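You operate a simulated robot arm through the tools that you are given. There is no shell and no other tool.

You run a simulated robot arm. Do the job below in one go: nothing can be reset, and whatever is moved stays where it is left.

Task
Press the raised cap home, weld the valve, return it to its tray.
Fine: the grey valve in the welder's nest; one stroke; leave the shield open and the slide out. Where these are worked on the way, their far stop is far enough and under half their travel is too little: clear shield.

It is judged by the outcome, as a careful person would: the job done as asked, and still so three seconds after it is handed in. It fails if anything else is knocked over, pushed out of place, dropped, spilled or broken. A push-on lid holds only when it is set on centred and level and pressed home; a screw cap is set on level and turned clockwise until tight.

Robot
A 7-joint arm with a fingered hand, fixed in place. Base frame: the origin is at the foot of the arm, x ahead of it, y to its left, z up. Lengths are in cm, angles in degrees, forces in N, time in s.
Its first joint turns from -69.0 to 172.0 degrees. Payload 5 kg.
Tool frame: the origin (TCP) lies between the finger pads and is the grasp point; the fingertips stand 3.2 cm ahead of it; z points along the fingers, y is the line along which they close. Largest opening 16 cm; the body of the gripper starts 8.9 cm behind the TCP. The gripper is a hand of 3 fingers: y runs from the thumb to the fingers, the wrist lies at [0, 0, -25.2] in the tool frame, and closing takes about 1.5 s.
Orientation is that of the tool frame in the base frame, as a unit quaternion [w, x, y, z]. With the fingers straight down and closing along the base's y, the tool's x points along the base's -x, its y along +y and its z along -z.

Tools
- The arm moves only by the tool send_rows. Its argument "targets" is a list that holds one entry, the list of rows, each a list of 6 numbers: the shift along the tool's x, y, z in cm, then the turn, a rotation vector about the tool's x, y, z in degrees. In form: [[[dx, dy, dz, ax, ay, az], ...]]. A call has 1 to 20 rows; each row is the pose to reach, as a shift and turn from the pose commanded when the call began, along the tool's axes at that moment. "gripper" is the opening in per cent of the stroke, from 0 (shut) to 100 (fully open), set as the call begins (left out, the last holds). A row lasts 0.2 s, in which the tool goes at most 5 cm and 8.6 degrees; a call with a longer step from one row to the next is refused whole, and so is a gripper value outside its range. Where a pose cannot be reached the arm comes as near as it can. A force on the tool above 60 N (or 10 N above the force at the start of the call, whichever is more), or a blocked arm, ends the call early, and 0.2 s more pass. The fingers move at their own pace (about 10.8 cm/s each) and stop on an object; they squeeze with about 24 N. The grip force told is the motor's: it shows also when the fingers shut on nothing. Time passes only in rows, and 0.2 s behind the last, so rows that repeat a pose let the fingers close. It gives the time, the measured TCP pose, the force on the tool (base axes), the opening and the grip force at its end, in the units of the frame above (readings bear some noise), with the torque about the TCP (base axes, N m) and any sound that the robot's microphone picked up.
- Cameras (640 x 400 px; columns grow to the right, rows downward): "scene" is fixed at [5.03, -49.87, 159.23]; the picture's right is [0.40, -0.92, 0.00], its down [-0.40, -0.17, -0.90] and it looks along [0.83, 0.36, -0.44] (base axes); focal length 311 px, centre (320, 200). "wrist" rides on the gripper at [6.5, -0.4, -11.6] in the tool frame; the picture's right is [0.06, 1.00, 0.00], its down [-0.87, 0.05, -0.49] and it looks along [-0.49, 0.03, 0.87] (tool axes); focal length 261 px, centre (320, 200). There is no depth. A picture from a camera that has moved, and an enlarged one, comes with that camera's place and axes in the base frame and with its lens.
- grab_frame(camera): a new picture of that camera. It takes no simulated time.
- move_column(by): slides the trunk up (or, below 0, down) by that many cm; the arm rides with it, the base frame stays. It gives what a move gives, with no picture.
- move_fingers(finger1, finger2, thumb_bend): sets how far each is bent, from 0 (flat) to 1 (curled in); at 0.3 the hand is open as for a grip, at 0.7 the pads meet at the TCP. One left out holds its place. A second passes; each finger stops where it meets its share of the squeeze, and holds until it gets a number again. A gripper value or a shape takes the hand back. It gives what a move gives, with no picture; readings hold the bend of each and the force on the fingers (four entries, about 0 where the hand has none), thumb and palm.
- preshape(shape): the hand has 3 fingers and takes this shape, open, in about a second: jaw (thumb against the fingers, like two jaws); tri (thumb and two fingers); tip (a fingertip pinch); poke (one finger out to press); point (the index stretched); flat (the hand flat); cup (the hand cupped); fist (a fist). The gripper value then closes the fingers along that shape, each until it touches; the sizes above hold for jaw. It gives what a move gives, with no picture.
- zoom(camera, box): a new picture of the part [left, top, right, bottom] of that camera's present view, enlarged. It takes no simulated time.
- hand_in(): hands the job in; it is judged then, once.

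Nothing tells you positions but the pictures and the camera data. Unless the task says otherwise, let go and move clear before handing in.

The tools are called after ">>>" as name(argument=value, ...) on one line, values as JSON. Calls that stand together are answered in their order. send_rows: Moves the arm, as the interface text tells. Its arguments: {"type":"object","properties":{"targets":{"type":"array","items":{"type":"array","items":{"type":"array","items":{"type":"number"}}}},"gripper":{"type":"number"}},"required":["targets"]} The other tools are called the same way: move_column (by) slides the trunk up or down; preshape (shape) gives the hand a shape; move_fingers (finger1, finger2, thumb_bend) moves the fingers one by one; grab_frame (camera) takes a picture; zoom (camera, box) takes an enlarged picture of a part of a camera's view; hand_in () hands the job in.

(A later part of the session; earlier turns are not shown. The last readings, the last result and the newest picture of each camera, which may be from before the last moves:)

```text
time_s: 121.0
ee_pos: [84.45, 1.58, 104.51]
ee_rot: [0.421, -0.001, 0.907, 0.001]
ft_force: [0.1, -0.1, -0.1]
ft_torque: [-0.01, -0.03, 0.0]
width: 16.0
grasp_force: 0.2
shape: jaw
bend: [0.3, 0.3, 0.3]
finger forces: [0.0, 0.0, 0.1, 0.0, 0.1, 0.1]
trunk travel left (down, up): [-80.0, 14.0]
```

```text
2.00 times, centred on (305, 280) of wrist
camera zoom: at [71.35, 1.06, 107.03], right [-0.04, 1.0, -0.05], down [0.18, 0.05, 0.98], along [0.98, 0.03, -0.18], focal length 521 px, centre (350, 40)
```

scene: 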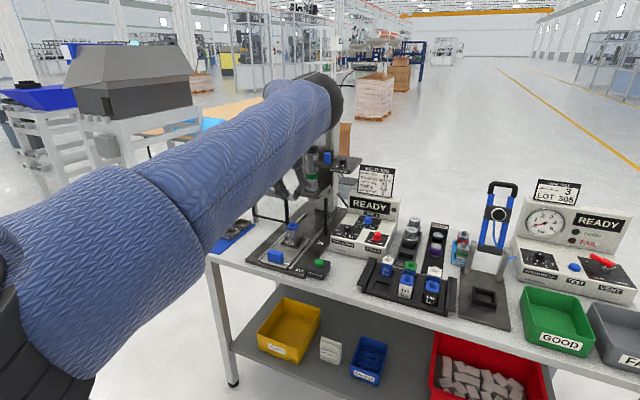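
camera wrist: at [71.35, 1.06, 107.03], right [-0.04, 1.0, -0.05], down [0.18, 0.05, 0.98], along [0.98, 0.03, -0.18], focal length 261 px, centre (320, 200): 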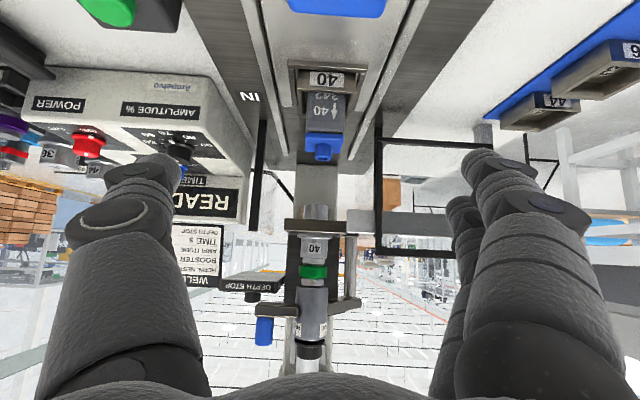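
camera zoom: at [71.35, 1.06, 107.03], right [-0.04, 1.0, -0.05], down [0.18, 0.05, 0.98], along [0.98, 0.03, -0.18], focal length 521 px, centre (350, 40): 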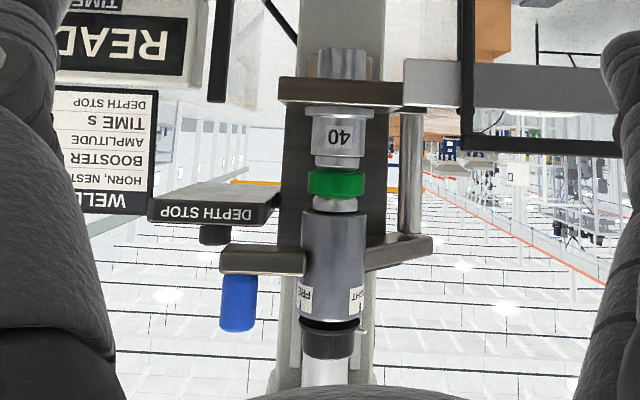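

In this view the cap sits flush on the body with no gap visible. To be safe I'll press once more, better centred, and check that it is solid. First back to the poke shape over the nozzle.

>>> preshape(shape="poke")

>>> send_rows(targets=[[[-0.5, 0, -0.5, 0, 5, 0], [-1, 0, 0, 0, 10, 0], [-2, 0, 1, 0, 15, 0], [-3, 0, 2, 0, 20, 0], [-4, 0, 3, 0, 25, 0], [-5, 0, 4, 0, 30, 0], [-6, -0.1, 5, 0, 35, 0], [-7, -0.2, 6.5, 0, 40, 0], [-8.3, -0.3, 8, 0, 45, 0], [-9.64, -0.3, 9.15, 0, 50, 0]]])

>>> send_rows(targets=[[[0, 0, 1.5, 0, 0, 0], [0, 0, 3, 0, 0, 0], [0, 0, 4.2, 0, 0, 0], [0, 0, 4.6, 0, 0, 0]]])

>>> zoom(camera="scene", box=[265, 200, 315, 250])

```text
time_s: 121.9
ee_pos: [84.52, 1.57, 104.63]
ee_rot: [0.422, 0.0, 0.907, 0.001]
ft_force: [-1.2, -0.2, 1.2]
ft_torque: [0.01, 0.01, -0.01]
width: 0.0
grasp_force: 0.0
shape: poke
bend: [1.0, 1.0, 0.46]
finger forces: [0.0, 0.0, 0.0, 0.0, 0.0, 0.0]
trunk travel left (down, up): [-80.0, 14.0]
```

```text
time_s: 124.1
ee_pos: [97.38, 1.22, 105.92]
ee_rot: [-0.002, 0.0, 1.0, 0.0]
ft_force: [-0.2, 1.4, -0.9]
ft_torque: [0.01, -0.01, -0.04]
width: 0.0
grasp_force: 0.0
shape: poke
bend: [1.0, 1.0, 0.46]
finger forces: [0.1, 0.0, 0.0, 0.0, 0.1, 0.0]
trunk travel left (down, up): [-80.0, 14.0]
```

```text
time_s: 125.1
ee_pos: [97.59, 1.21, 101.41]
ee_rot: [-0.001, -0.001, 1.0, 0.0]
ft_force: [-1.0, 0.4, 0.5]
ft_torque: [0.03, -0.04, 0.01]
width: 0.0
grasp_force: 0.0
shape: poke
bend: [1.0, 1.0, 0.46]
finger forces: [0.1, 0.0, 0.0, 0.1, 0.1, 0.1]
trunk travel left (down, up): [-80.0, 14.0]
```

```text
8.00 times, centred on (290, 225) of scene
camera zoom: at [5.03, -49.87, 159.23], right [0.4, -0.92, 0.0], down [-0.4, -0.17, -0.9], along [0.83, 0.36, -0.44], focal length 2485 px, centre (560, 0)
```

zoom: 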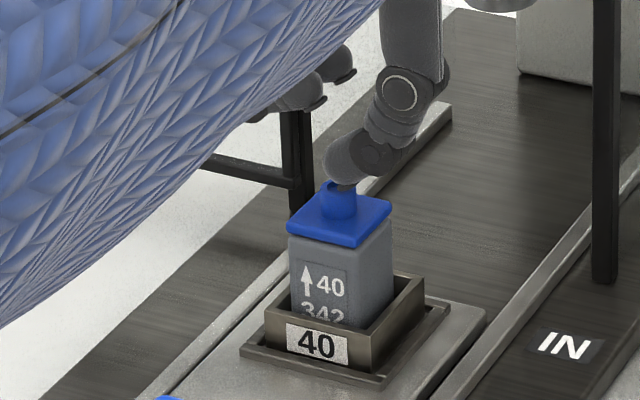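

>>> send_rows(targets=[[[0, 0, 0.2, 0, 0, 0], [0, 0, 0.4, 0, 0, 0], [0, 0, 0.55, 0, 0, 0], [0, 0, 0.7, 0, 0, 0]]])

>>> send_rows(targets=[[[0, 0, 0.1, 0, 0, 0], [0, 0, 0.2, 0, 0, 0], [0, 0, 0.3, 0, 0, 0]]])

>>> zoom(camera="scene", box=[265, 200, 315, 250])

```text
time_s: 126.1
ee_pos: [97.53, 1.29, 100.84]
ee_rot: [0.001, 0.0, 1.0, 0.001]
ft_force: [2.6, -1.6, 12.3]
ft_torque: [0.01, -0.13, -0.02]
width: 0.02
grasp_force: 0.0
shape: poke
bend: [1.0, 1.0, 0.46]
finger forces: [0.1, 0.1, 0.0, 0.0, 12.2, 0.1]
trunk travel left (down, up): [-80.0, 14.0]
```

```text
time_s: 126.9
ee_pos: [97.37, 1.17, 100.72]
ee_rot: [0.001, 0.0, 1.0, 0.0]
ft_force: [6.2, -4.7, 29.5]
ft_torque: [0.01, -0.29, -0.03]
width: 0.0
grasp_force: 0.1
shape: poke
bend: [1.0, 1.0, 0.47]
finger forces: [0.0, 0.1, 0.0, 0.0, 28.9, 0.0]
trunk travel left (down, up): [-80.0, 14.0]
```

```text
8.00 times, centred on (290, 225) of scene
camera zoom: at [5.03, -49.87, 159.23], right [0.4, -0.92, 0.0], down [-0.4, -0.17, -0.9], along [0.83, 0.36, -0.44], focal length 2485 px, centre (560, 0)
```

zoom: 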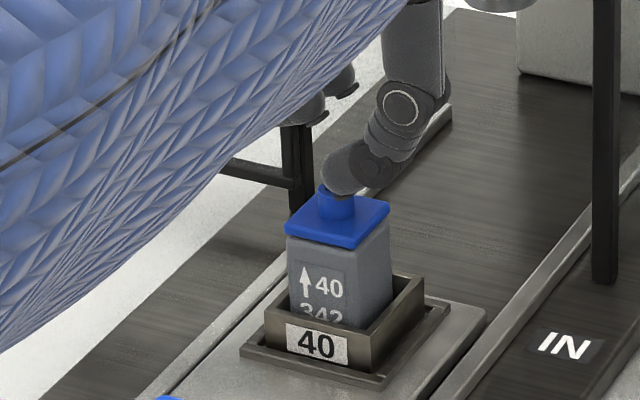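

At 30 N nothing yields any more, so the cap is home. Next: lift clear, go back over the slide handle at about (84, 1.8), open the jaw and grip it.

>>> send_rows(targets=[[[0, 0, -0.5, 0, 0, 0], [0, 0, -2, 0, 0, 0], [0, 0, -5, 0, 0, 0], [3, 0.2, -7, 0, 0, 0], [7, 0.4, -7, 0, 0, 0], [11, 0.6, -7, 0, 0, 0], [13.6, 0.6, -7, 0, 0, 0]]])

>>> preshape(shape="jaw")

>>> send_rows(targets=[[[0, 0, 0, 0, 0, 0], [0, 0, 0, 0, 0, 0], [0, 0, 0, 0, 0, 0], [0, 0, 0, 0, 0, 0]]], gripper=60)

>>> grab_frame(camera="wrist")

>>> zoom(camera="scene", box=[265, 200, 325, 260])

```text
time_s: 128.5
ee_pos: [83.9, 1.78, 107.44]
ee_rot: [0.0, -0.001, 1.0, 0.001]
ft_force: [-0.4, -0.1, 0.6]
ft_torque: [0.0, -0.05, 0.01]
width: 0.0
grasp_force: 0.1
shape: poke
bend: [1.0, 1.0, 0.46]
finger forces: [0.0, 0.1, 0.0, 0.1, 0.0, 0.1]
trunk travel left (down, up): [-80.0, 14.0]
```

```text
time_s: 129.4
ee_pos: [84.01, 1.74, 107.57]
ee_rot: [0.0, 0.0, 1.0, -0.001]
ft_force: [0.1, 0.8, -0.5]
ft_torque: [-0.01, 0.02, -0.02]
width: 16.0
grasp_force: 0.0
shape: jaw
bend: [0.3, 0.3, 0.3]
finger forces: [0.0, 0.0, 0.0, 0.0, 0.1, 0.1]
trunk travel left (down, up): [-80.0, 14.0]
```

```text
time_s: 130.4
ee_pos: [84.08, 1.71, 107.42]
ee_rot: [0.0, 0.0, 1.0, 0.0]
ft_force: [-0.2, -1.0, -0.4]
ft_torque: [-0.01, 0.04, 0.03]
width: 9.64
grasp_force: 0.0
shape: jaw
bend: [0.71, 0.71, 0.7]
finger forces: [0.0, 0.0, 0.0, 0.0, 0.1, 0.0]
trunk travel left (down, up): [-80.0, 14.0]
```

```text
taken
camera wrist: at [77.51, 1.32, 118.98], right [-0.06, 1.0, 0.0], down [0.87, 0.05, 0.49], along [0.49, 0.03, -0.87], focal length 261 px, centre (320, 200)
```

wrist: 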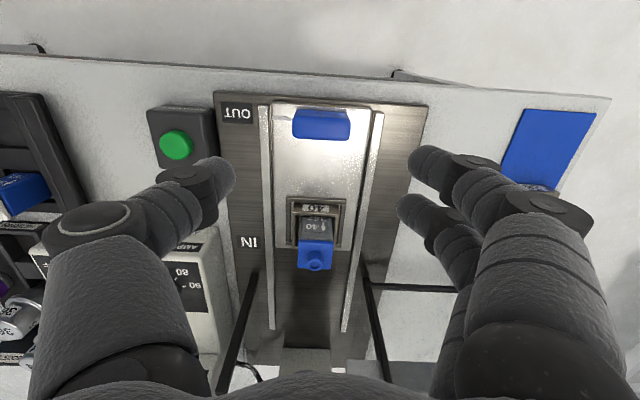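

```text
6.67 times, centred on (295, 230) of scene
camera zoom: at [5.03, -49.87, 159.23], right [0.4, -0.92, 0.0], down [-0.4, -0.17, -0.9], along [0.83, 0.36, -0.44], focal length 2071 px, centre (487, 0)
```

zoom: 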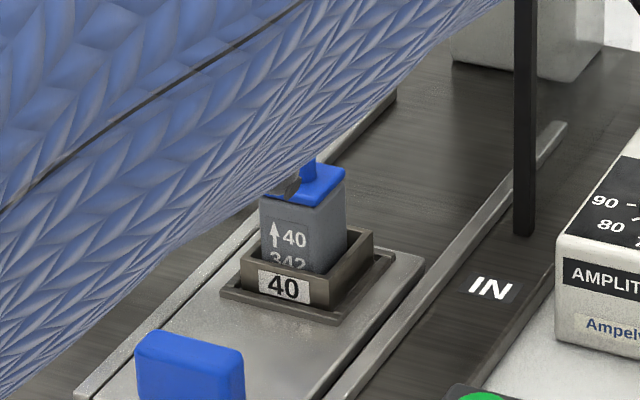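

The handle is centred under the hand. I'll lower to grip height and close on it.

>>> send_rows(targets=[[[0, 0, 4, 0, 0, 0], [0, 0, 8, 0, 0, 0], [0, 0, 11, 0, 0, 0], [0, 0, 13, 0, 0, 0], [0, 0, 14, 0, 0, 0]]])

>>> send_rows(targets=[[[0, 0, 0, 0, 0, 0], [0, 0, 0, 0, 0, 0], [0, 0, 0, 0, 0, 0], [0, 0, 0, 0, 0, 0], [0, 0, 0, 0, 0, 0], [0, 0, 0, 0, 0, 0]]], gripper=20)

>>> grab_frame(camera="wrist")

>>> zoom(camera="scene", box=[240, 200, 340, 290])

```text
time_s: 131.6
ee_pos: [83.92, 2.07, 93.23]
ee_rot: [0.0, 0.0, 1.0, 0.001]
ft_force: [0.4, -0.1, -0.4]
ft_torque: [0.01, -0.02, 0.03]
width: 9.62
grasp_force: 0.1
shape: jaw
bend: [0.71, 0.71, 0.7]
finger forces: [0.1, 0.0, 0.0, 0.0, 0.0, 0.0]
trunk travel left (down, up): [-80.0, 14.0]
```

```text
time_s: 133.0
ee_pos: [83.89, 2.01, 93.35]
ee_rot: [-0.001, -0.001, 1.0, -0.001]
ft_force: [-2.2, -0.6, -3.4]
ft_torque: [-0.02, 0.05, 0.16]
width: 5.23
grasp_force: 24.2
shape: jaw
bend: [0.73, 0.73, 0.7]
finger forces: [9.1, 10.9, 0.0, 0.0, 21.9, 0.0]
trunk travel left (down, up): [-80.0, 14.0]
```

```text
taken
camera wrist: at [77.39, 1.5, 104.83], right [-0.06, 1.0, 0.0], down [0.87, 0.05, 0.49], along [0.49, 0.03, -0.87], focal length 261 px, centre (320, 200)
```

wrist: 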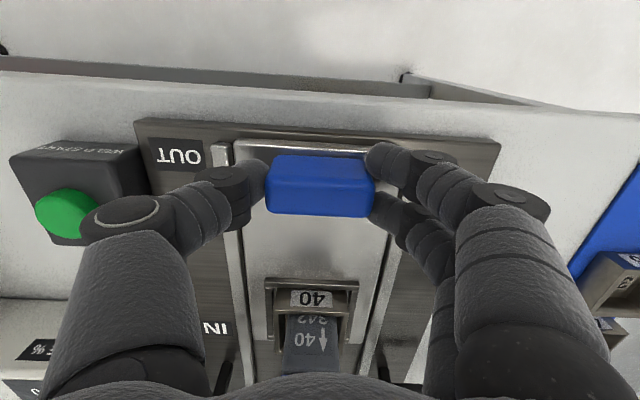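

```text
4.44 times, centred on (290, 245) of scene
camera zoom: at [5.03, -49.87, 159.23], right [0.4, -0.92, 0.0], down [-0.4, -0.17, -0.9], along [0.83, 0.36, -0.44], focal length 1381 px, centre (453, 0)
```

zoom: 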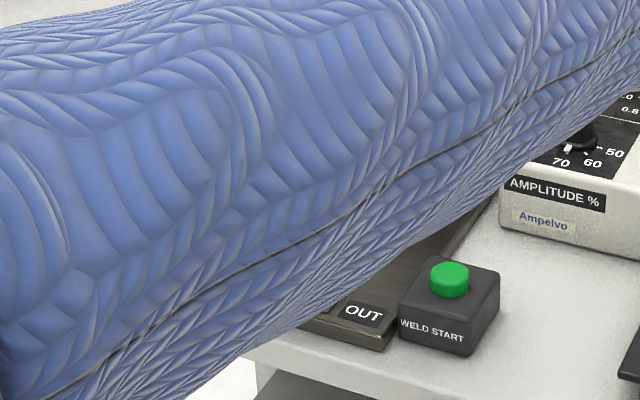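

The handle is gripped (24 N). Now I'll push the slide in along +x, watching the force.

>>> send_rows(targets=[[[-1, 0, 0, 0, 0, 0], [-2.5, 0, 0, 0, 0, 0], [-4.5, 0, 0, 0, 0, 0], [-6.5, 0, 0, 0, 0, 0], [-8.5, 0, 0, 0, 0, 0], [-10.5, 0, 0, 0, 0, 0], [-12.5, 0, 0, 0, 0, 0], [-14.5, 0, 0, 0, 0, 0]]])

>>> grab_frame(camera="wrist")

>>> grab_frame(camera="scene")

```text
time_s: 134.8
ee_pos: [98.58, 1.77, 93.31]
ee_rot: [-0.001, 0.001, 1.0, 0.0]
ft_force: [-0.5, 2.4, -3.8]
ft_torque: [0.14, 0.02, 0.3]
width: 5.15
grasp_force: 23.9
shape: jaw
bend: [0.73, 0.73, 0.7]
finger forces: [11.1, 12.6, 0.1, 0.0, 21.0, 0.0]
trunk travel left (down, up): [-80.0, 14.0]
```

```text
taken
camera wrist: at [91.92, 1.39, 104.85], right [-0.06, 1.0, 0.0], down [0.87, 0.05, 0.49], along [0.49, 0.03, -0.87], focal length 261 px, centre (320, 200)
```

wrist: 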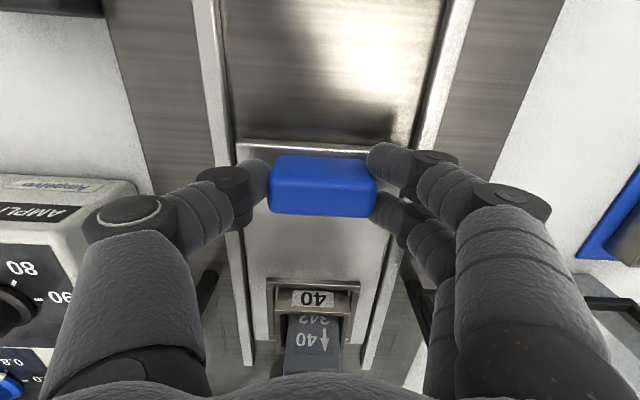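

```text
taken
```

scene: 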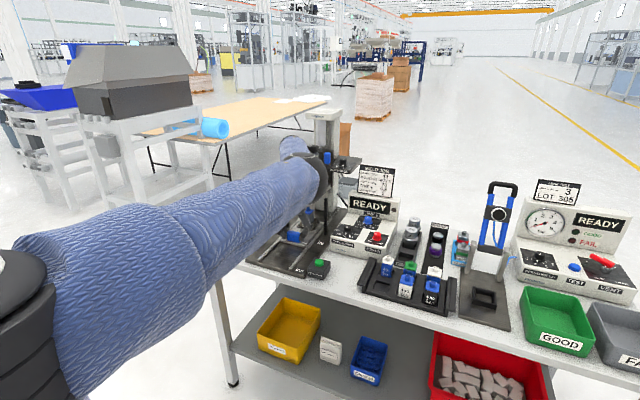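

The slide moves easily. I'll check the arm's clearance from the head before the last bit.

>>> zoom(camera="scene", box=[260, 130, 360, 260])

>>> zoom(camera="wrist", box=[200, 220, 440, 400])

```text
3.08 times, centred on (310, 195) of scene
camera zoom: at [5.03, -49.87, 159.23], right [0.4, -0.92, 0.0], down [-0.4, -0.17, -0.9], along [0.83, 0.36, -0.44], focal length 956 px, centre (351, 215)
```

zoom: 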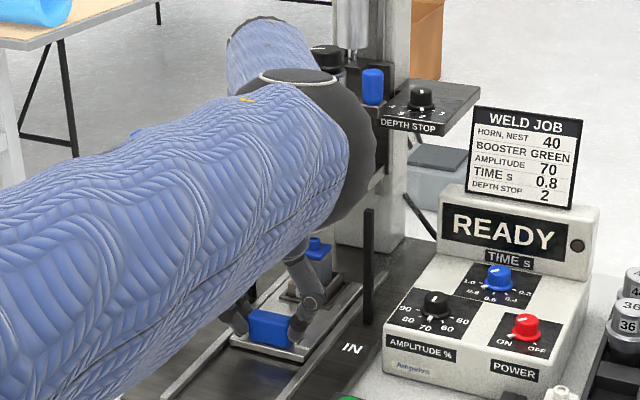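

```text
2.22 times, centred on (320, 310) of wrist
camera zoom: at [91.92, 1.39, 104.85], right [-0.06, 1.0, 0.0], down [0.87, 0.05, 0.49], along [0.49, 0.03, -0.87], focal length 579 px, centre (320, -44)
```

zoom: 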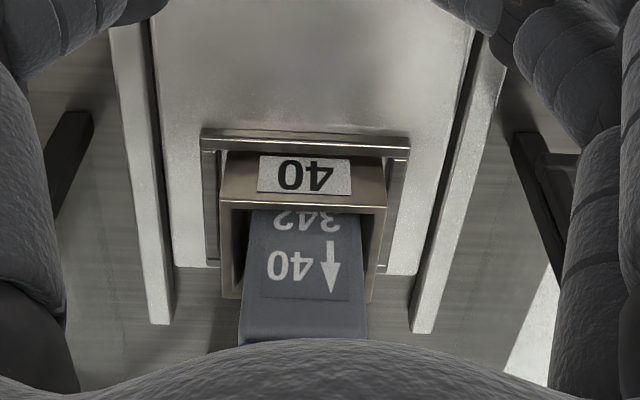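

The elbow is well in front of the head, so there's clearance. I'll push the last bit to the far stop.

>>> send_rows(targets=[[[-0.5, 0, 0, 0, 0, 0], [-1, 0, 0, 0, 0, 0], [-1.5, 0, 0, 0, 0, 0], [-2, 0, 0, 0, 0, 0]]])

>>> send_rows(targets=[[[-0.4, 0, 0, 0, 0, 0], [-0.8, 0, 0, 0, 0, 0], [-1.2, 0, 0, 0, 0, 0]]])

>>> grab_frame(camera="wrist")

```text
time_s: 135.8
ee_pos: [100.51, 1.83, 93.35]
ee_rot: [-0.001, 0.0, 1.0, 0.0]
ft_force: [-2.8, -0.5, -6.8]
ft_torque: [0.07, 0.06, 0.34]
width: 5.15
grasp_force: 24.3
shape: jaw
bend: [0.73, 0.73, 0.7]
finger forces: [11.6, 11.9, 0.1, 0.0, 23.0, 0.0]
trunk travel left (down, up): [-80.0, 14.0]
```

```text
time_s: 136.6
ee_pos: [101.75, 1.94, 93.29]
ee_rot: [-0.001, 0.0, 1.0, 0.0]
ft_force: [-2.7, -0.2, -11.9]
ft_torque: [-0.09, 0.09, 0.37]
width: 5.11
grasp_force: 23.5
shape: jaw
bend: [0.73, 0.73, 0.7]
finger forces: [11.8, 11.7, 0.0, 0.0, 22.9, 0.1]
trunk travel left (down, up): [-80.0, 14.0]
```

```text
taken
camera wrist: at [95.16, 1.45, 104.91], right [-0.06, 1.0, 0.0], down [0.87, 0.05, 0.49], along [0.49, 0.03, -0.87], focal length 261 px, centre (320, 200)
```

wrist: 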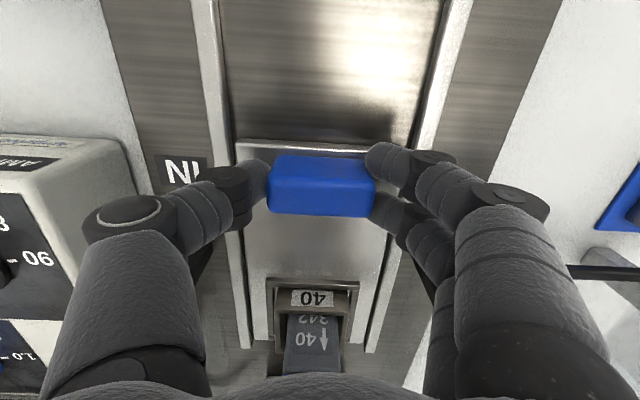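

Still no stop after 17.9 cm. I'll keep pushing gently.

>>> send_rows(targets=[[[-0.4, 0, 0.05, 0, 0, 0], [-0.8, 0, 0.1, 0, 0, 0], [-1.2, 0, 0.15, 0, 0, 0], [-1.6, 0, 0.2, 0, 0, 0]]])

>>> grab_frame(camera="wrist")

>>> zoom(camera="scene", box=[270, 150, 350, 260])

```text
time_s: 137.6
ee_pos: [102.84, 1.96, 93.29]
ee_rot: [-0.001, 0.0, 1.0, 0.002]
ft_force: [-19.2, -1.3, 2.4]
ft_torque: [-0.03, 0.42, 0.51]
width: 5.14
grasp_force: 24.6
shape: jaw
bend: [0.73, 0.73, 0.7]
finger forces: [18.4, 11.6, 0.1, 0.0, 24.6, 0.1]
trunk travel left (down, up): [-80.0, 14.0]
```

```text
taken
camera wrist: at [96.4, 1.45, 104.86], right [-0.06, 1.0, 0.0], down [0.87, 0.05, 0.49], along [0.49, 0.03, -0.87], focal length 261 px, centre (320, 200)
```

wrist: 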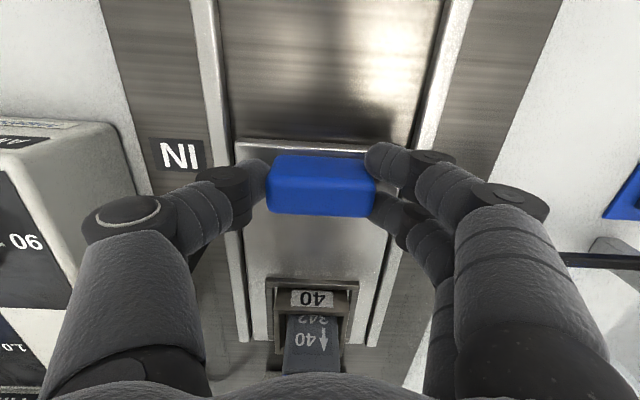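

```text
3.64 times, centred on (310, 205) of scene
camera zoom: at [5.03, -49.87, 159.23], right [0.4, -0.92, 0.0], down [-0.4, -0.17, -0.9], along [0.83, 0.36, -0.44], focal length 1130 px, centre (356, 182)
```

zoom: 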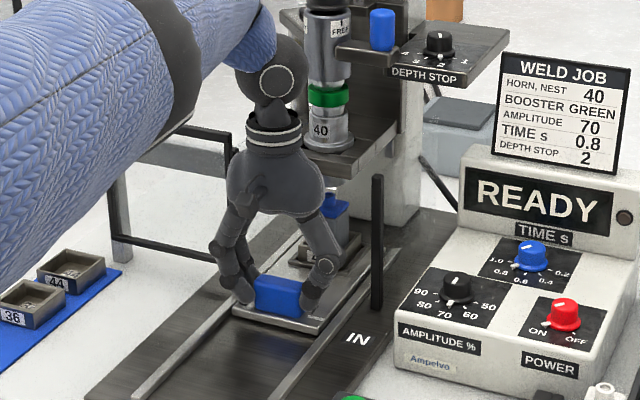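

The far stop is reached (19 N); the valve stands under the horn. I'll relax, open the fingers and lift off.

>>> send_rows(targets=[[[0.3, 0, -0.2, 0, 0, 0], [0.45, 0, -0.2, 0, 0, 0]]])

>>> send_rows(targets=[[[0, 0, 0, 0, 0, 0], [0, 0, 0, 0, 0, 0], [0, 0, 0, 0, 0, 0], [0, 0, -1, 0, 0, 0], [0, 0, -3, 0, 0, 0], [2, 0, -6, 0, 0, 0], [5, 0, -9, 0, 0, 0], [9, 0, -11, 0, 0, 0]]], gripper=55)

>>> grab_frame(camera="wrist")

>>> zoom(camera="scene", box=[270, 150, 350, 260])

```text
time_s: 138.2
ee_pos: [102.8, 1.96, 93.26]
ee_rot: [0.0, 0.0, 1.0, 0.001]
ft_force: [1.5, -1.4, -4.6]
ft_torque: [-0.02, -0.01, 0.4]
width: 5.09
grasp_force: 24.1
shape: jaw
bend: [0.73, 0.73, 0.7]
finger forces: [11.3, 12.2, 0.1, 0.0, 23.1, 0.1]
trunk travel left (down, up): [-80.0, 14.0]
```

```text
time_s: 140.0
ee_pos: [93.47, 1.74, 104.75]
ee_rot: [0.0, 0.0, 1.0, 0.001]
ft_force: [-0.3, -0.3, -0.5]
ft_torque: [0.03, -0.03, -0.04]
width: 8.72
grasp_force: 0.1
shape: jaw
bend: [0.72, 0.72, 0.7]
finger forces: [0.0, 0.0, 0.1, 0.1, 0.0, 0.0]
trunk travel left (down, up): [-80.0, 14.0]
```

```text
taken
camera wrist: at [87.01, 1.21, 116.21], right [-0.06, 1.0, 0.0], down [0.87, 0.05, 0.49], along [0.49, 0.03, -0.87], focal length 261 px, centre (320, 200)
```

wrist: 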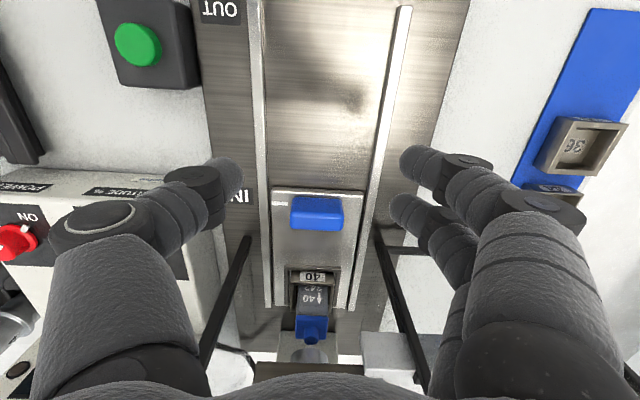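

```text
3.64 times, centred on (310, 205) of scene
camera zoom: at [5.03, -49.87, 159.23], right [0.4, -0.92, 0.0], down [-0.4, -0.17, -0.9], along [0.83, 0.36, -0.44], focal length 1130 px, centre (356, 182)
```

zoom: 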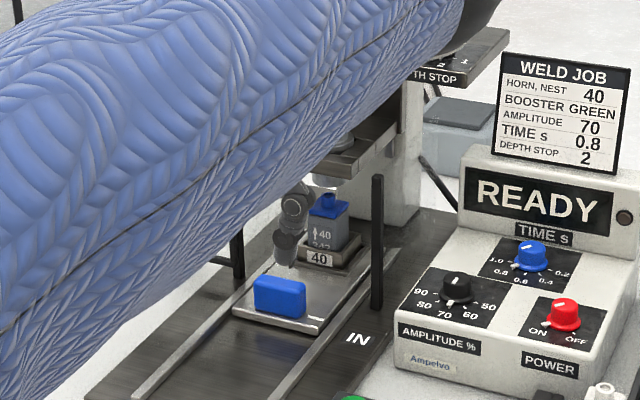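

The slide is in. Now the shield: I'll move up and left and tilt the hand forward to look at its handle before gripping it.

>>> send_rows(targets=[[[1, 1, -4, 0, -4, 0], [1, 4, -8, 0, -8, 0], [1, 7.5, -11, 0, -12, 0], [1, 11, -13, 0, -16, 0], [0.5, 14, -13.5, 0, -20, 0], [0, 16.5, -13.5, 0, -25, 0], [-1, 18.5, -13.5, 0, -30, 0]]], gripper=40)

>>> grab_frame(camera="wrist")

>>> grab_frame(camera="scene")

```text
time_s: 141.6
ee_pos: [94.7, 20.42, 117.68]
ee_rot: [0.258, 0.0, 0.966, 0.0]
ft_force: [-0.5, -0.1, -0.2]
ft_torque: [-0.02, 0.03, 0.01]
width: 6.45
grasp_force: 0.1
shape: jaw
bend: [0.73, 0.73, 0.7]
finger forces: [0.1, 0.0, 0.0, 0.0, 0.0, 0.0]
trunk travel left (down, up): [-80.0, 14.0]
```

```text
taken
camera wrist: at [83.4, 19.99, 124.48], right [-0.05, 1.0, -0.03], down [0.51, 0.05, 0.86], along [0.86, 0.03, -0.51], focal length 261 px, centre (320, 200)
```

wrist: 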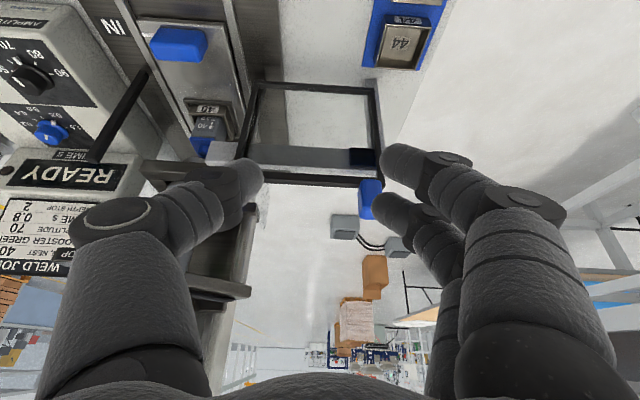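

```text
taken
```

scene: 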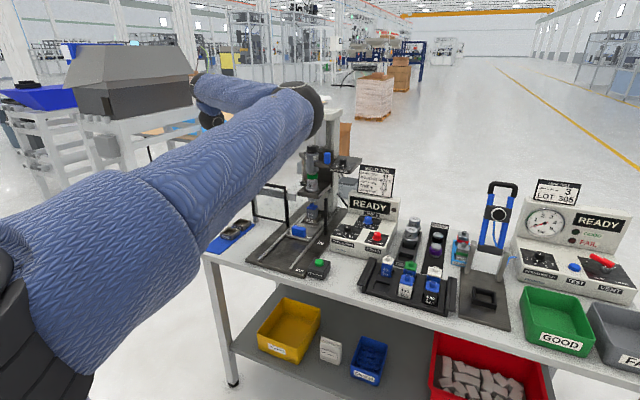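

>>> zoom(camera="wrist", box=[220, 60, 420, 230])

>>> zoom(camera="wrist", box=[330, 120, 420, 230])

>>> zoom(camera="scene", box=[240, 165, 310, 235])

```text
2.35 times, centred on (320, 145) of wrist
camera zoom: at [83.4, 19.99, 124.48], right [-0.05, 1.0, -0.03], down [0.51, 0.05, 0.86], along [0.86, 0.03, -0.51], focal length 613 px, centre (320, 329)
```

zoom: 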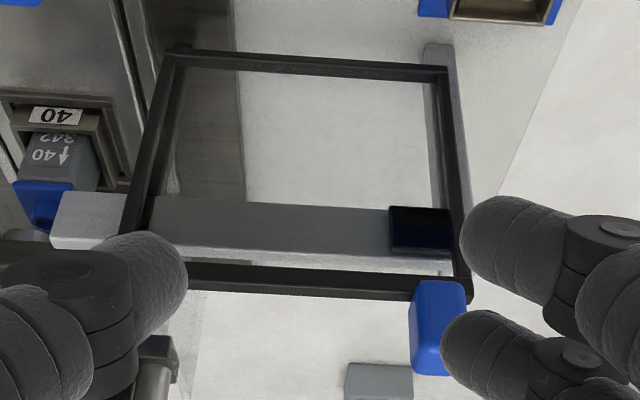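

```text
3.64 times, centred on (375, 175) of wrist
camera zoom: at [83.4, 19.99, 124.48], right [-0.05, 1.0, -0.03], down [0.51, 0.05, 0.86], along [0.86, 0.03, -0.51], focal length 948 px, centre (120, 291)
```

zoom: 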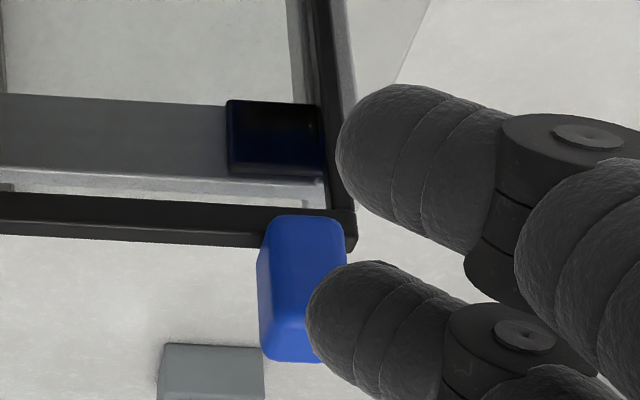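

```text
5.71 times, centred on (275, 200) of scene
camera zoom: at [5.03, -49.87, 159.23], right [0.4, -0.92, 0.0], down [-0.4, -0.17, -0.9], along [0.83, 0.36, -0.44], focal length 1775 px, centre (577, 200)
```

zoom: 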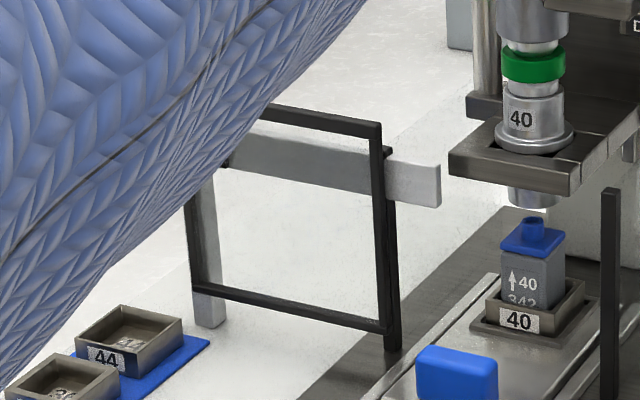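

This confirms a sliding shield on a rail behind it, with the handle centred at about (107.4, 26.2, 110). I'll come in along the fingers' direction, straddle the handle above the frame's top bar, and grip it.

>>> send_rows(targets=[[[-3.9, 2.9, 1.5, 0, 0, 0], [-7.8, 5.8, 3.1, 0, 0, 0], [-7.8, 5.8, 5.5, 0, 0, 0], [-7.8, 5.8, 8, 0, 0, 0], [-7.8, 5.8, 9.5, 0, 0, 0]]])

>>> grab_frame(camera="wrist")

>>> zoom(camera="wrist", box=[240, 100, 400, 260])

```text
refused: row 1 steps farther than a row can; nothing moved
```

```text
taken
camera wrist: at [83.4, 19.99, 124.48], right [-0.05, 1.0, -0.03], down [0.51, 0.05, 0.86], along [0.86, 0.03, -0.51], focal length 261 px, centre (320, 200)
```

wrist: 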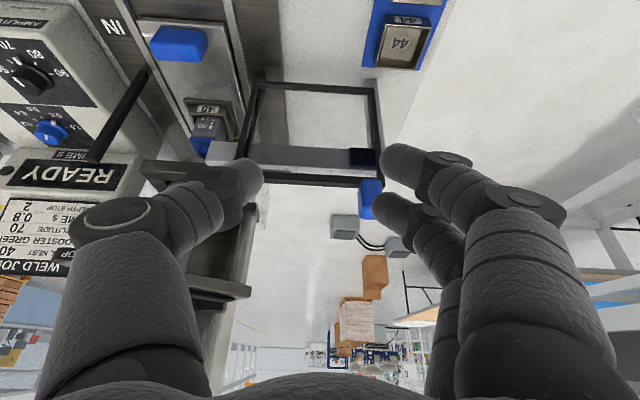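

```text
2.50 times, centred on (320, 180) of wrist
camera zoom: at [83.4, 19.99, 124.48], right [-0.05, 1.0, -0.03], down [0.51, 0.05, 0.86], along [0.86, 0.03, -0.51], focal length 652 px, centre (320, 250)
```

zoom: 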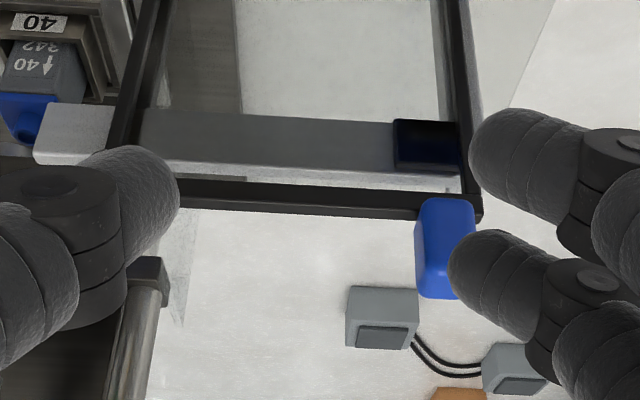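

The first step was slightly too long; I'll send it in shorter steps.

>>> send_rows(targets=[[[-2.6, 2, 1, 0, 0, 0], [-5.2, 3.9, 2, 0, 0, 0], [-7.8, 5.8, 3.1, 0, 0, 0], [-7.8, 5.8, 5.5, 0, 0, 0], [-7.8, 5.8, 8, 0, 0, 0], [-7.8, 5.8, 9.5, 0, 0, 0]]])

>>> grab_frame(camera="wrist")

>>> zoom(camera="wrist", box=[240, 100, 400, 260])

```text
time_s: 143.0
ee_pos: [106.36, 25.97, 113.74]
ee_rot: [0.258, 0.0, 0.966, 0.001]
ft_force: [0.5, 0.1, 0.5]
ft_torque: [-0.03, 0.02, 0.03]
width: 6.44
grasp_force: 0.0
shape: jaw
bend: [0.73, 0.73, 0.7]
finger forces: [0.0, 0.0, 0.0, 0.0, 0.1, 0.0]
trunk travel left (down, up): [-80.0, 14.0]
```

```text
taken
camera wrist: at [94.85, 25.55, 120.55], right [-0.05, 1.0, -0.03], down [0.51, 0.05, 0.86], along [0.86, 0.03, -0.51], focal length 261 px, centre (320, 200)
```

wrist: 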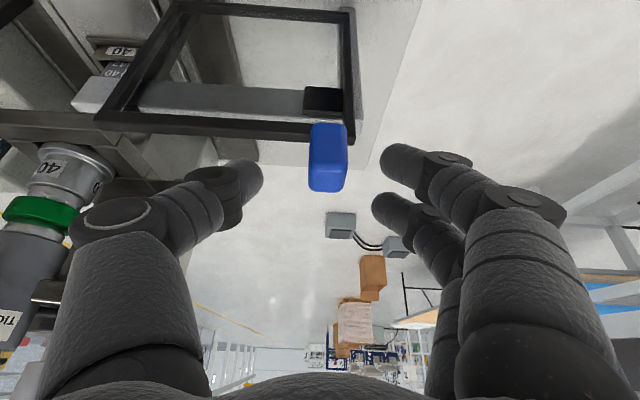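

```text
2.50 times, centred on (320, 180) of wrist
camera zoom: at [94.85, 25.55, 120.55], right [-0.05, 1.0, -0.03], down [0.51, 0.05, 0.86], along [0.86, 0.03, -0.51], focal length 652 px, centre (320, 250)
```

zoom: 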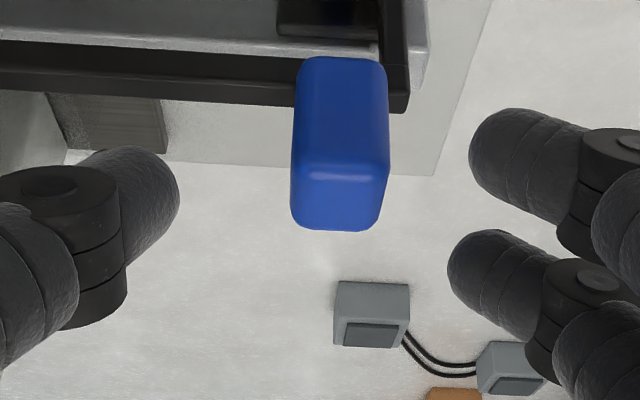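

Well placed: the handle is between the fingers. I'll advance 2.2 cm along the fingers and close on it.

>>> send_rows(targets=[[[0, 0.1, 0.8, 0, 0, 0], [0, 0.25, 1.6, 0, 0, 0], [0, 0.25, 2.2, 0, 0, 0]]])

>>> send_rows(targets=[[[0, 0, 0, 0, 0, 0], [0, 0, 0, 0, 0, 0], [0, 0, 0, 0, 0, 0], [0, 0, 0, 0, 0, 0], [0, 0, 0, 0, 0, 0]]], gripper=5)

>>> grab_frame(camera="wrist")

```text
time_s: 143.8
ee_pos: [107.35, 26.52, 111.93]
ee_rot: [0.259, 0.0, 0.966, 0.0]
ft_force: [-0.2, 0.0, -0.3]
ft_torque: [-0.01, 0.01, -0.02]
width: 6.44
grasp_force: 0.0
shape: jaw
bend: [0.73, 0.73, 0.7]
finger forces: [0.0, 0.0, 0.0, 0.1, 0.1, 0.0]
trunk travel left (down, up): [-80.0, 14.0]
```

```text
time_s: 145.0
ee_pos: [107.43, 26.53, 111.78]
ee_rot: [0.259, 0.0, 0.966, 0.0]
ft_force: [1.4, -0.1, -1.1]
ft_torque: [0.02, -0.01, 0.0]
width: 1.86
grasp_force: 24.4
shape: jaw
bend: [0.72, 0.72, 0.7]
finger forces: [10.8, 10.6, 0.0, 0.0, 21.3, 0.0]
trunk travel left (down, up): [-80.0, 14.0]
```

```text
taken
camera wrist: at [95.96, 26.0, 118.54], right [-0.05, 1.0, -0.03], down [0.51, 0.05, 0.86], along [0.86, 0.03, -0.51], focal length 261 px, centre (320, 200)
```

wrist: 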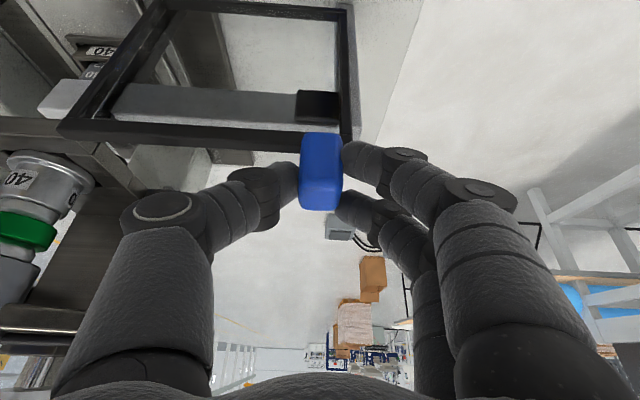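

Handle gripped. Now I'll slide the shield closed toward -y, checking the force.

>>> send_rows(targets=[[[0, -1, 0, 0, 0, 0], [0, -2.5, 0, 0, 0, 0], [0, -4.5, 0, 0, 0, 0], [0, -6.5, 0, 0, 0, 0], [0, -8.5, 0, 0, 0, 0]]])

>>> grab_frame(camera="wrist")

>>> grab_frame(camera="scene")

```text
time_s: 146.2
ee_pos: [107.37, 17.77, 111.73]
ee_rot: [0.259, 0.0, 0.966, 0.0]
ft_force: [5.5, 0.5, 4.5]
ft_torque: [0.07, -0.14, 0.01]
width: 1.85
grasp_force: 23.8
shape: jaw
bend: [0.72, 0.72, 0.7]
finger forces: [11.6, 11.8, 0.1, 0.0, 22.7, 0.0]
trunk travel left (down, up): [-80.0, 14.0]
```

```text
taken
camera wrist: at [95.95, 17.29, 118.52], right [-0.05, 1.0, -0.03], down [0.51, 0.05, 0.86], along [0.86, 0.03, -0.51], focal length 261 px, centre (320, 200)
```

wrist: 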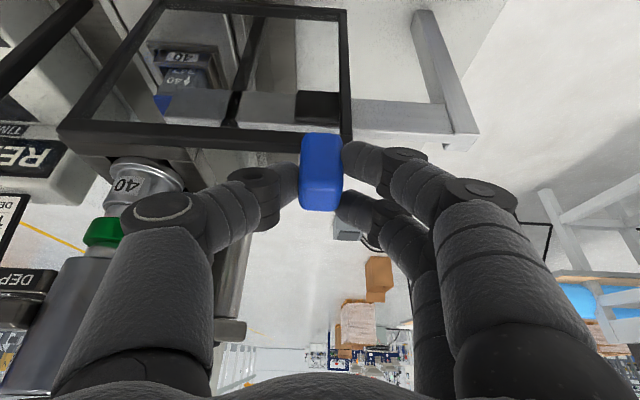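

```text
taken
```

scene: 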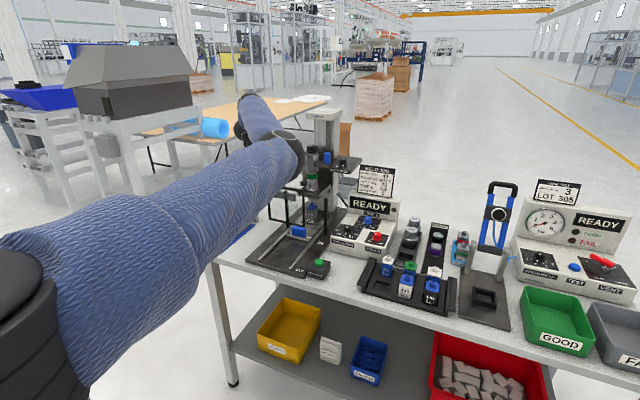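

It slides freely. I'll continue to its far stop.

>>> send_rows(targets=[[[0, -1.5, 0, 0, 0, 0], [0, -3, 0, 0, 0, 0], [0, -4.5, 0, 0, 0, 0], [0, -6, 0, 0, 0, 0], [0, -7, 0, 0, 0, 0]]])

>>> grab_frame(camera="wrist")

```text
time_s: 147.4
ee_pos: [107.38, 10.84, 111.69]
ee_rot: [0.26, 0.0, 0.966, 0.0]
ft_force: [8.2, 1.5, 8.9]
ft_torque: [0.1, -0.18, 0.03]
width: 1.88
grasp_force: 24.1
shape: jaw
bend: [0.72, 0.72, 0.7]
finger forces: [12.1, 12.4, 0.1, 0.1, 22.9, 0.0]
trunk travel left (down, up): [-80.0, 14.0]
```

```text
taken
camera wrist: at [95.94, 10.38, 118.49], right [-0.05, 1.0, -0.03], down [0.51, 0.05, 0.86], along [0.86, 0.03, -0.51], focal length 261 px, centre (320, 200)
```

wrist: 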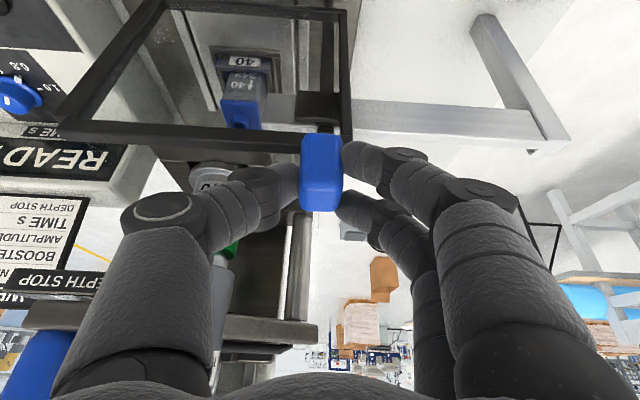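

>>> send_rows(targets=[[[-0.1, -0.4, 0, 0, 0, 0], [-0.2, -0.8, 0, 0, 0, 0], [-0.2, -1.2, 0, 0, 0, 0], [-0.2, -1.6, 0, 0, 0, 0]]])

>>> grab_frame(camera="wrist")

>>> zoom(camera="scene", box=[270, 150, 400, 270])

```text
time_s: 148.4
ee_pos: [107.46, 9.2, 111.83]
ee_rot: [0.258, -0.001, 0.966, 0.0]
ft_force: [-8.9, -2.5, 1.0]
ft_torque: [0.01, 0.19, -0.06]
width: 1.87
grasp_force: 24.1
shape: jaw
bend: [0.72, 0.72, 0.7]
finger forces: [11.3, 10.4, 0.1, 0.1, 24.5, 0.1]
trunk travel left (down, up): [-80.0, 14.0]
```

```text
taken
camera wrist: at [96.01, 8.7, 118.54], right [-0.05, 1.0, -0.03], down [0.51, 0.05, 0.86], along [0.86, 0.03, -0.51], focal length 261 px, centre (320, 200)
```

wrist: 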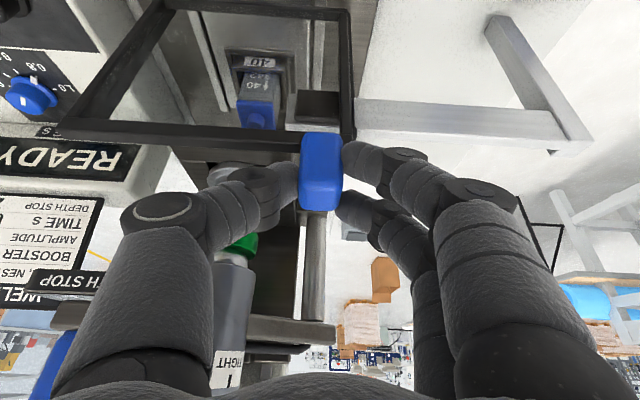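

```text
3.33 times, centred on (335, 210) of scene
camera zoom: at [5.03, -49.87, 159.23], right [0.4, -0.92, 0.0], down [-0.4, -0.17, -0.9], along [0.83, 0.36, -0.44], focal length 1036 px, centre (270, 167)
```

zoom: 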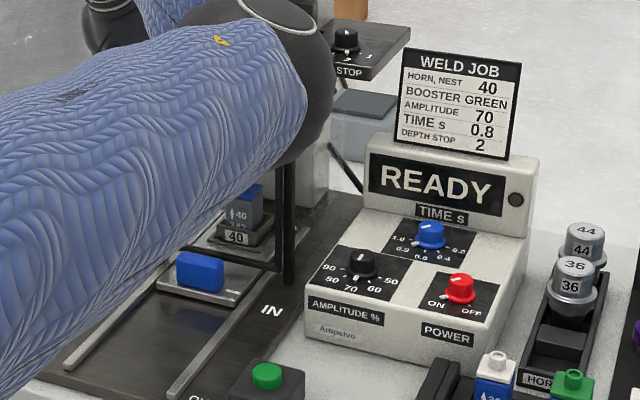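

>>> send_rows(targets=[[[0.05, -0.3, 0, 0, 0, 0], [0.1, -0.6, 0, 0, 0, 0], [0.1, -0.9, 0, 0, 0, 0], [0.1, -1.2, 0, 0, 0, 0]]])

>>> zoom(camera="scene", box=[270, 150, 400, 270])

```text
time_s: 149.4
ee_pos: [107.48, 8.51, 111.73]
ee_rot: [0.259, -0.001, 0.966, 0.001]
ft_force: [-1.3, 22.7, -1.0]
ft_torque: [0.63, 0.04, 0.29]
width: 1.83
grasp_force: 24.4
shape: jaw
bend: [0.72, 0.72, 0.7]
finger forces: [17.8, 16.6, 0.1, 0.1, 12.9, 0.0]
trunk travel left (down, up): [-80.0, 14.0]
```

```text
3.33 times, centred on (335, 210) of scene
camera zoom: at [5.03, -49.87, 159.23], right [0.4, -0.92, 0.0], down [-0.4, -0.17, -0.9], along [0.83, 0.36, -0.44], focal length 1036 px, centre (270, 167)
```

zoom: 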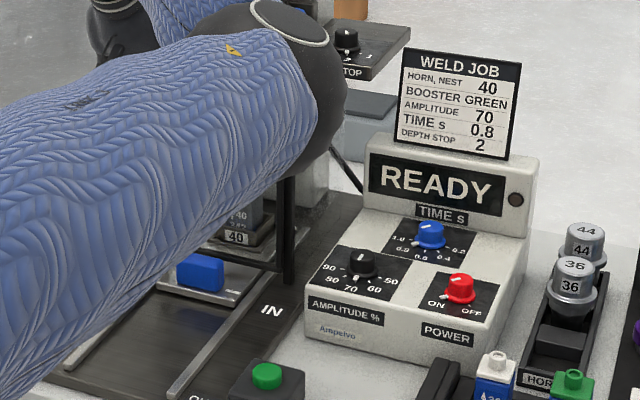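

The shield is closed against its stop (23 N). I'll relax, open and back away along the fingers.

>>> send_rows(targets=[[[0, 0.3, 0, 0, 0, 0], [0, 0.45, 0, 0, 0, 0]]])

>>> send_rows(targets=[[[0, 0, 0, 0, 0, 0], [0, 0, 0, 0, 0, 0], [0, 0, 0, 0, 0, 0], [0, 0, -2, 0, 0, 0], [0, 0, -5, 0, 0, 0], [0, 0, -9, 0, 0, 0], [2, 0, -12, 0, 0, 0]]], gripper=35)

>>> grab_frame(camera="wrist")

>>> grab_frame(camera="scene")

```text
time_s: 150.0
ee_pos: [107.45, 8.53, 111.87]
ee_rot: [0.258, 0.0, 0.966, 0.001]
ft_force: [-6.9, 15.6, 0.1]
ft_torque: [0.49, 0.16, 0.26]
width: 1.86
grasp_force: 23.8
shape: jaw
bend: [0.72, 0.72, 0.7]
finger forces: [15.9, 14.0, 0.0, 0.0, 16.1, 0.1]
trunk travel left (down, up): [-80.0, 14.0]
```

```text
time_s: 151.6
ee_pos: [99.62, 8.19, 121.11]
ee_rot: [0.259, -0.001, 0.966, 0.001]
ft_force: [0.2, 1.2, 0.3]
ft_torque: [-0.01, -0.02, 0.02]
width: 5.54
grasp_force: 0.0
shape: jaw
bend: [0.73, 0.73, 0.7]
finger forces: [0.0, 0.0, 0.0, 0.0, 0.1, 0.0]
trunk travel left (down, up): [-80.0, 14.0]
```

```text
taken
camera wrist: at [88.33, 7.66, 127.77], right [-0.05, 1.0, -0.03], down [0.51, 0.05, 0.86], along [0.86, 0.03, -0.51], focal length 261 px, centre (320, 200)
```

wrist: 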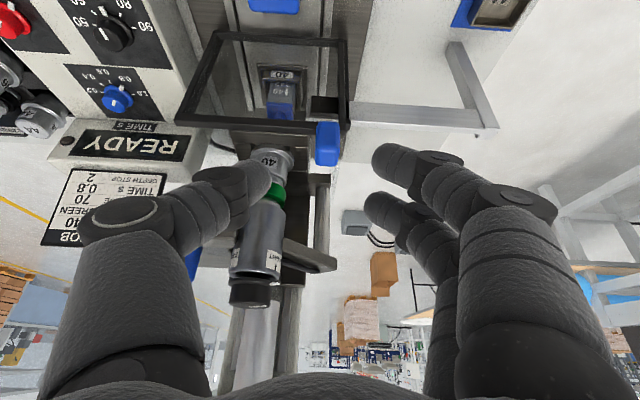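

```text
taken
```

scene: 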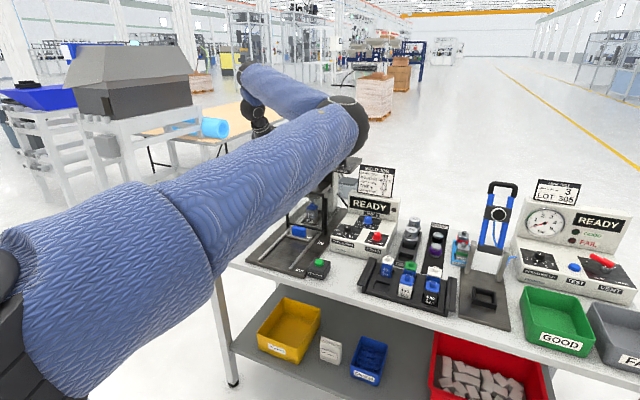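

Shield closed, slide in, display READY. Let me check them closely before starting the weld.

>>> zoom(camera="wrist", box=[170, 20, 350, 180])

>>> zoom(camera="wrist", box=[180, 130, 350, 310])

>>> zoom(camera="scene", box=[260, 170, 400, 290])

```text
2.50 times, centred on (260, 100) of wrist
camera zoom: at [88.33, 7.66, 127.77], right [-0.05, 1.0, -0.03], down [0.51, 0.05, 0.86], along [0.86, 0.03, -0.51], focal length 652 px, centre (470, 450)
```

zoom: 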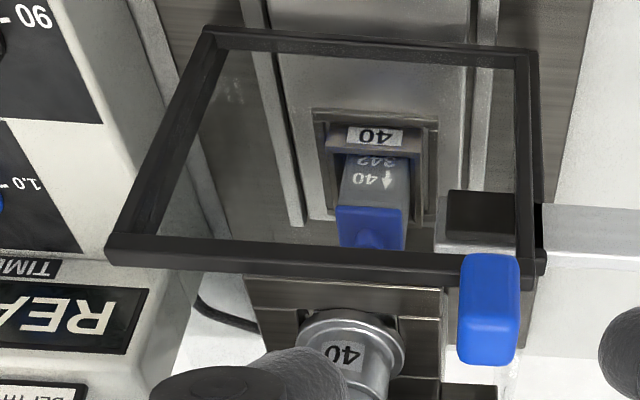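

```text
2.22 times, centred on (265, 220) of wrist
camera zoom: at [88.33, 7.66, 127.77], right [-0.05, 1.0, -0.03], down [0.51, 0.05, 0.86], along [0.86, 0.03, -0.51], focal length 579 px, centre (442, 156)
```

zoom: 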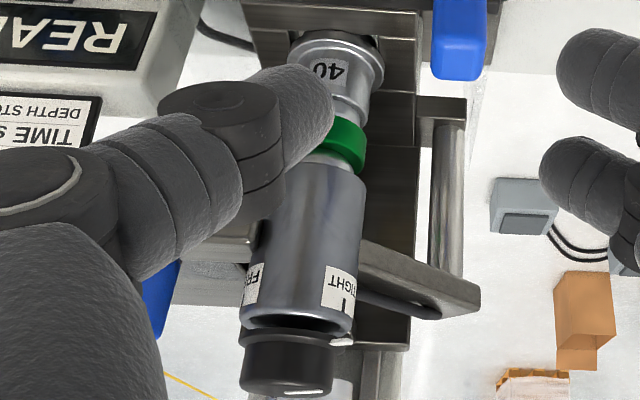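

```text
3.33 times, centred on (330, 230) of scene
camera zoom: at [5.03, -49.87, 159.23], right [0.4, -0.92, 0.0], down [-0.4, -0.17, -0.9], along [0.83, 0.36, -0.44], focal length 1036 px, centre (287, 100)
```

zoom: 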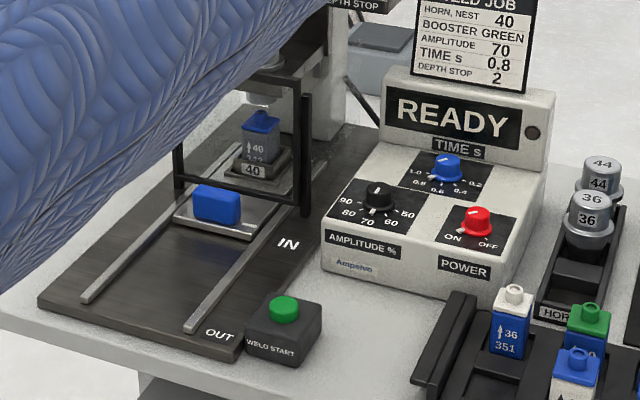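

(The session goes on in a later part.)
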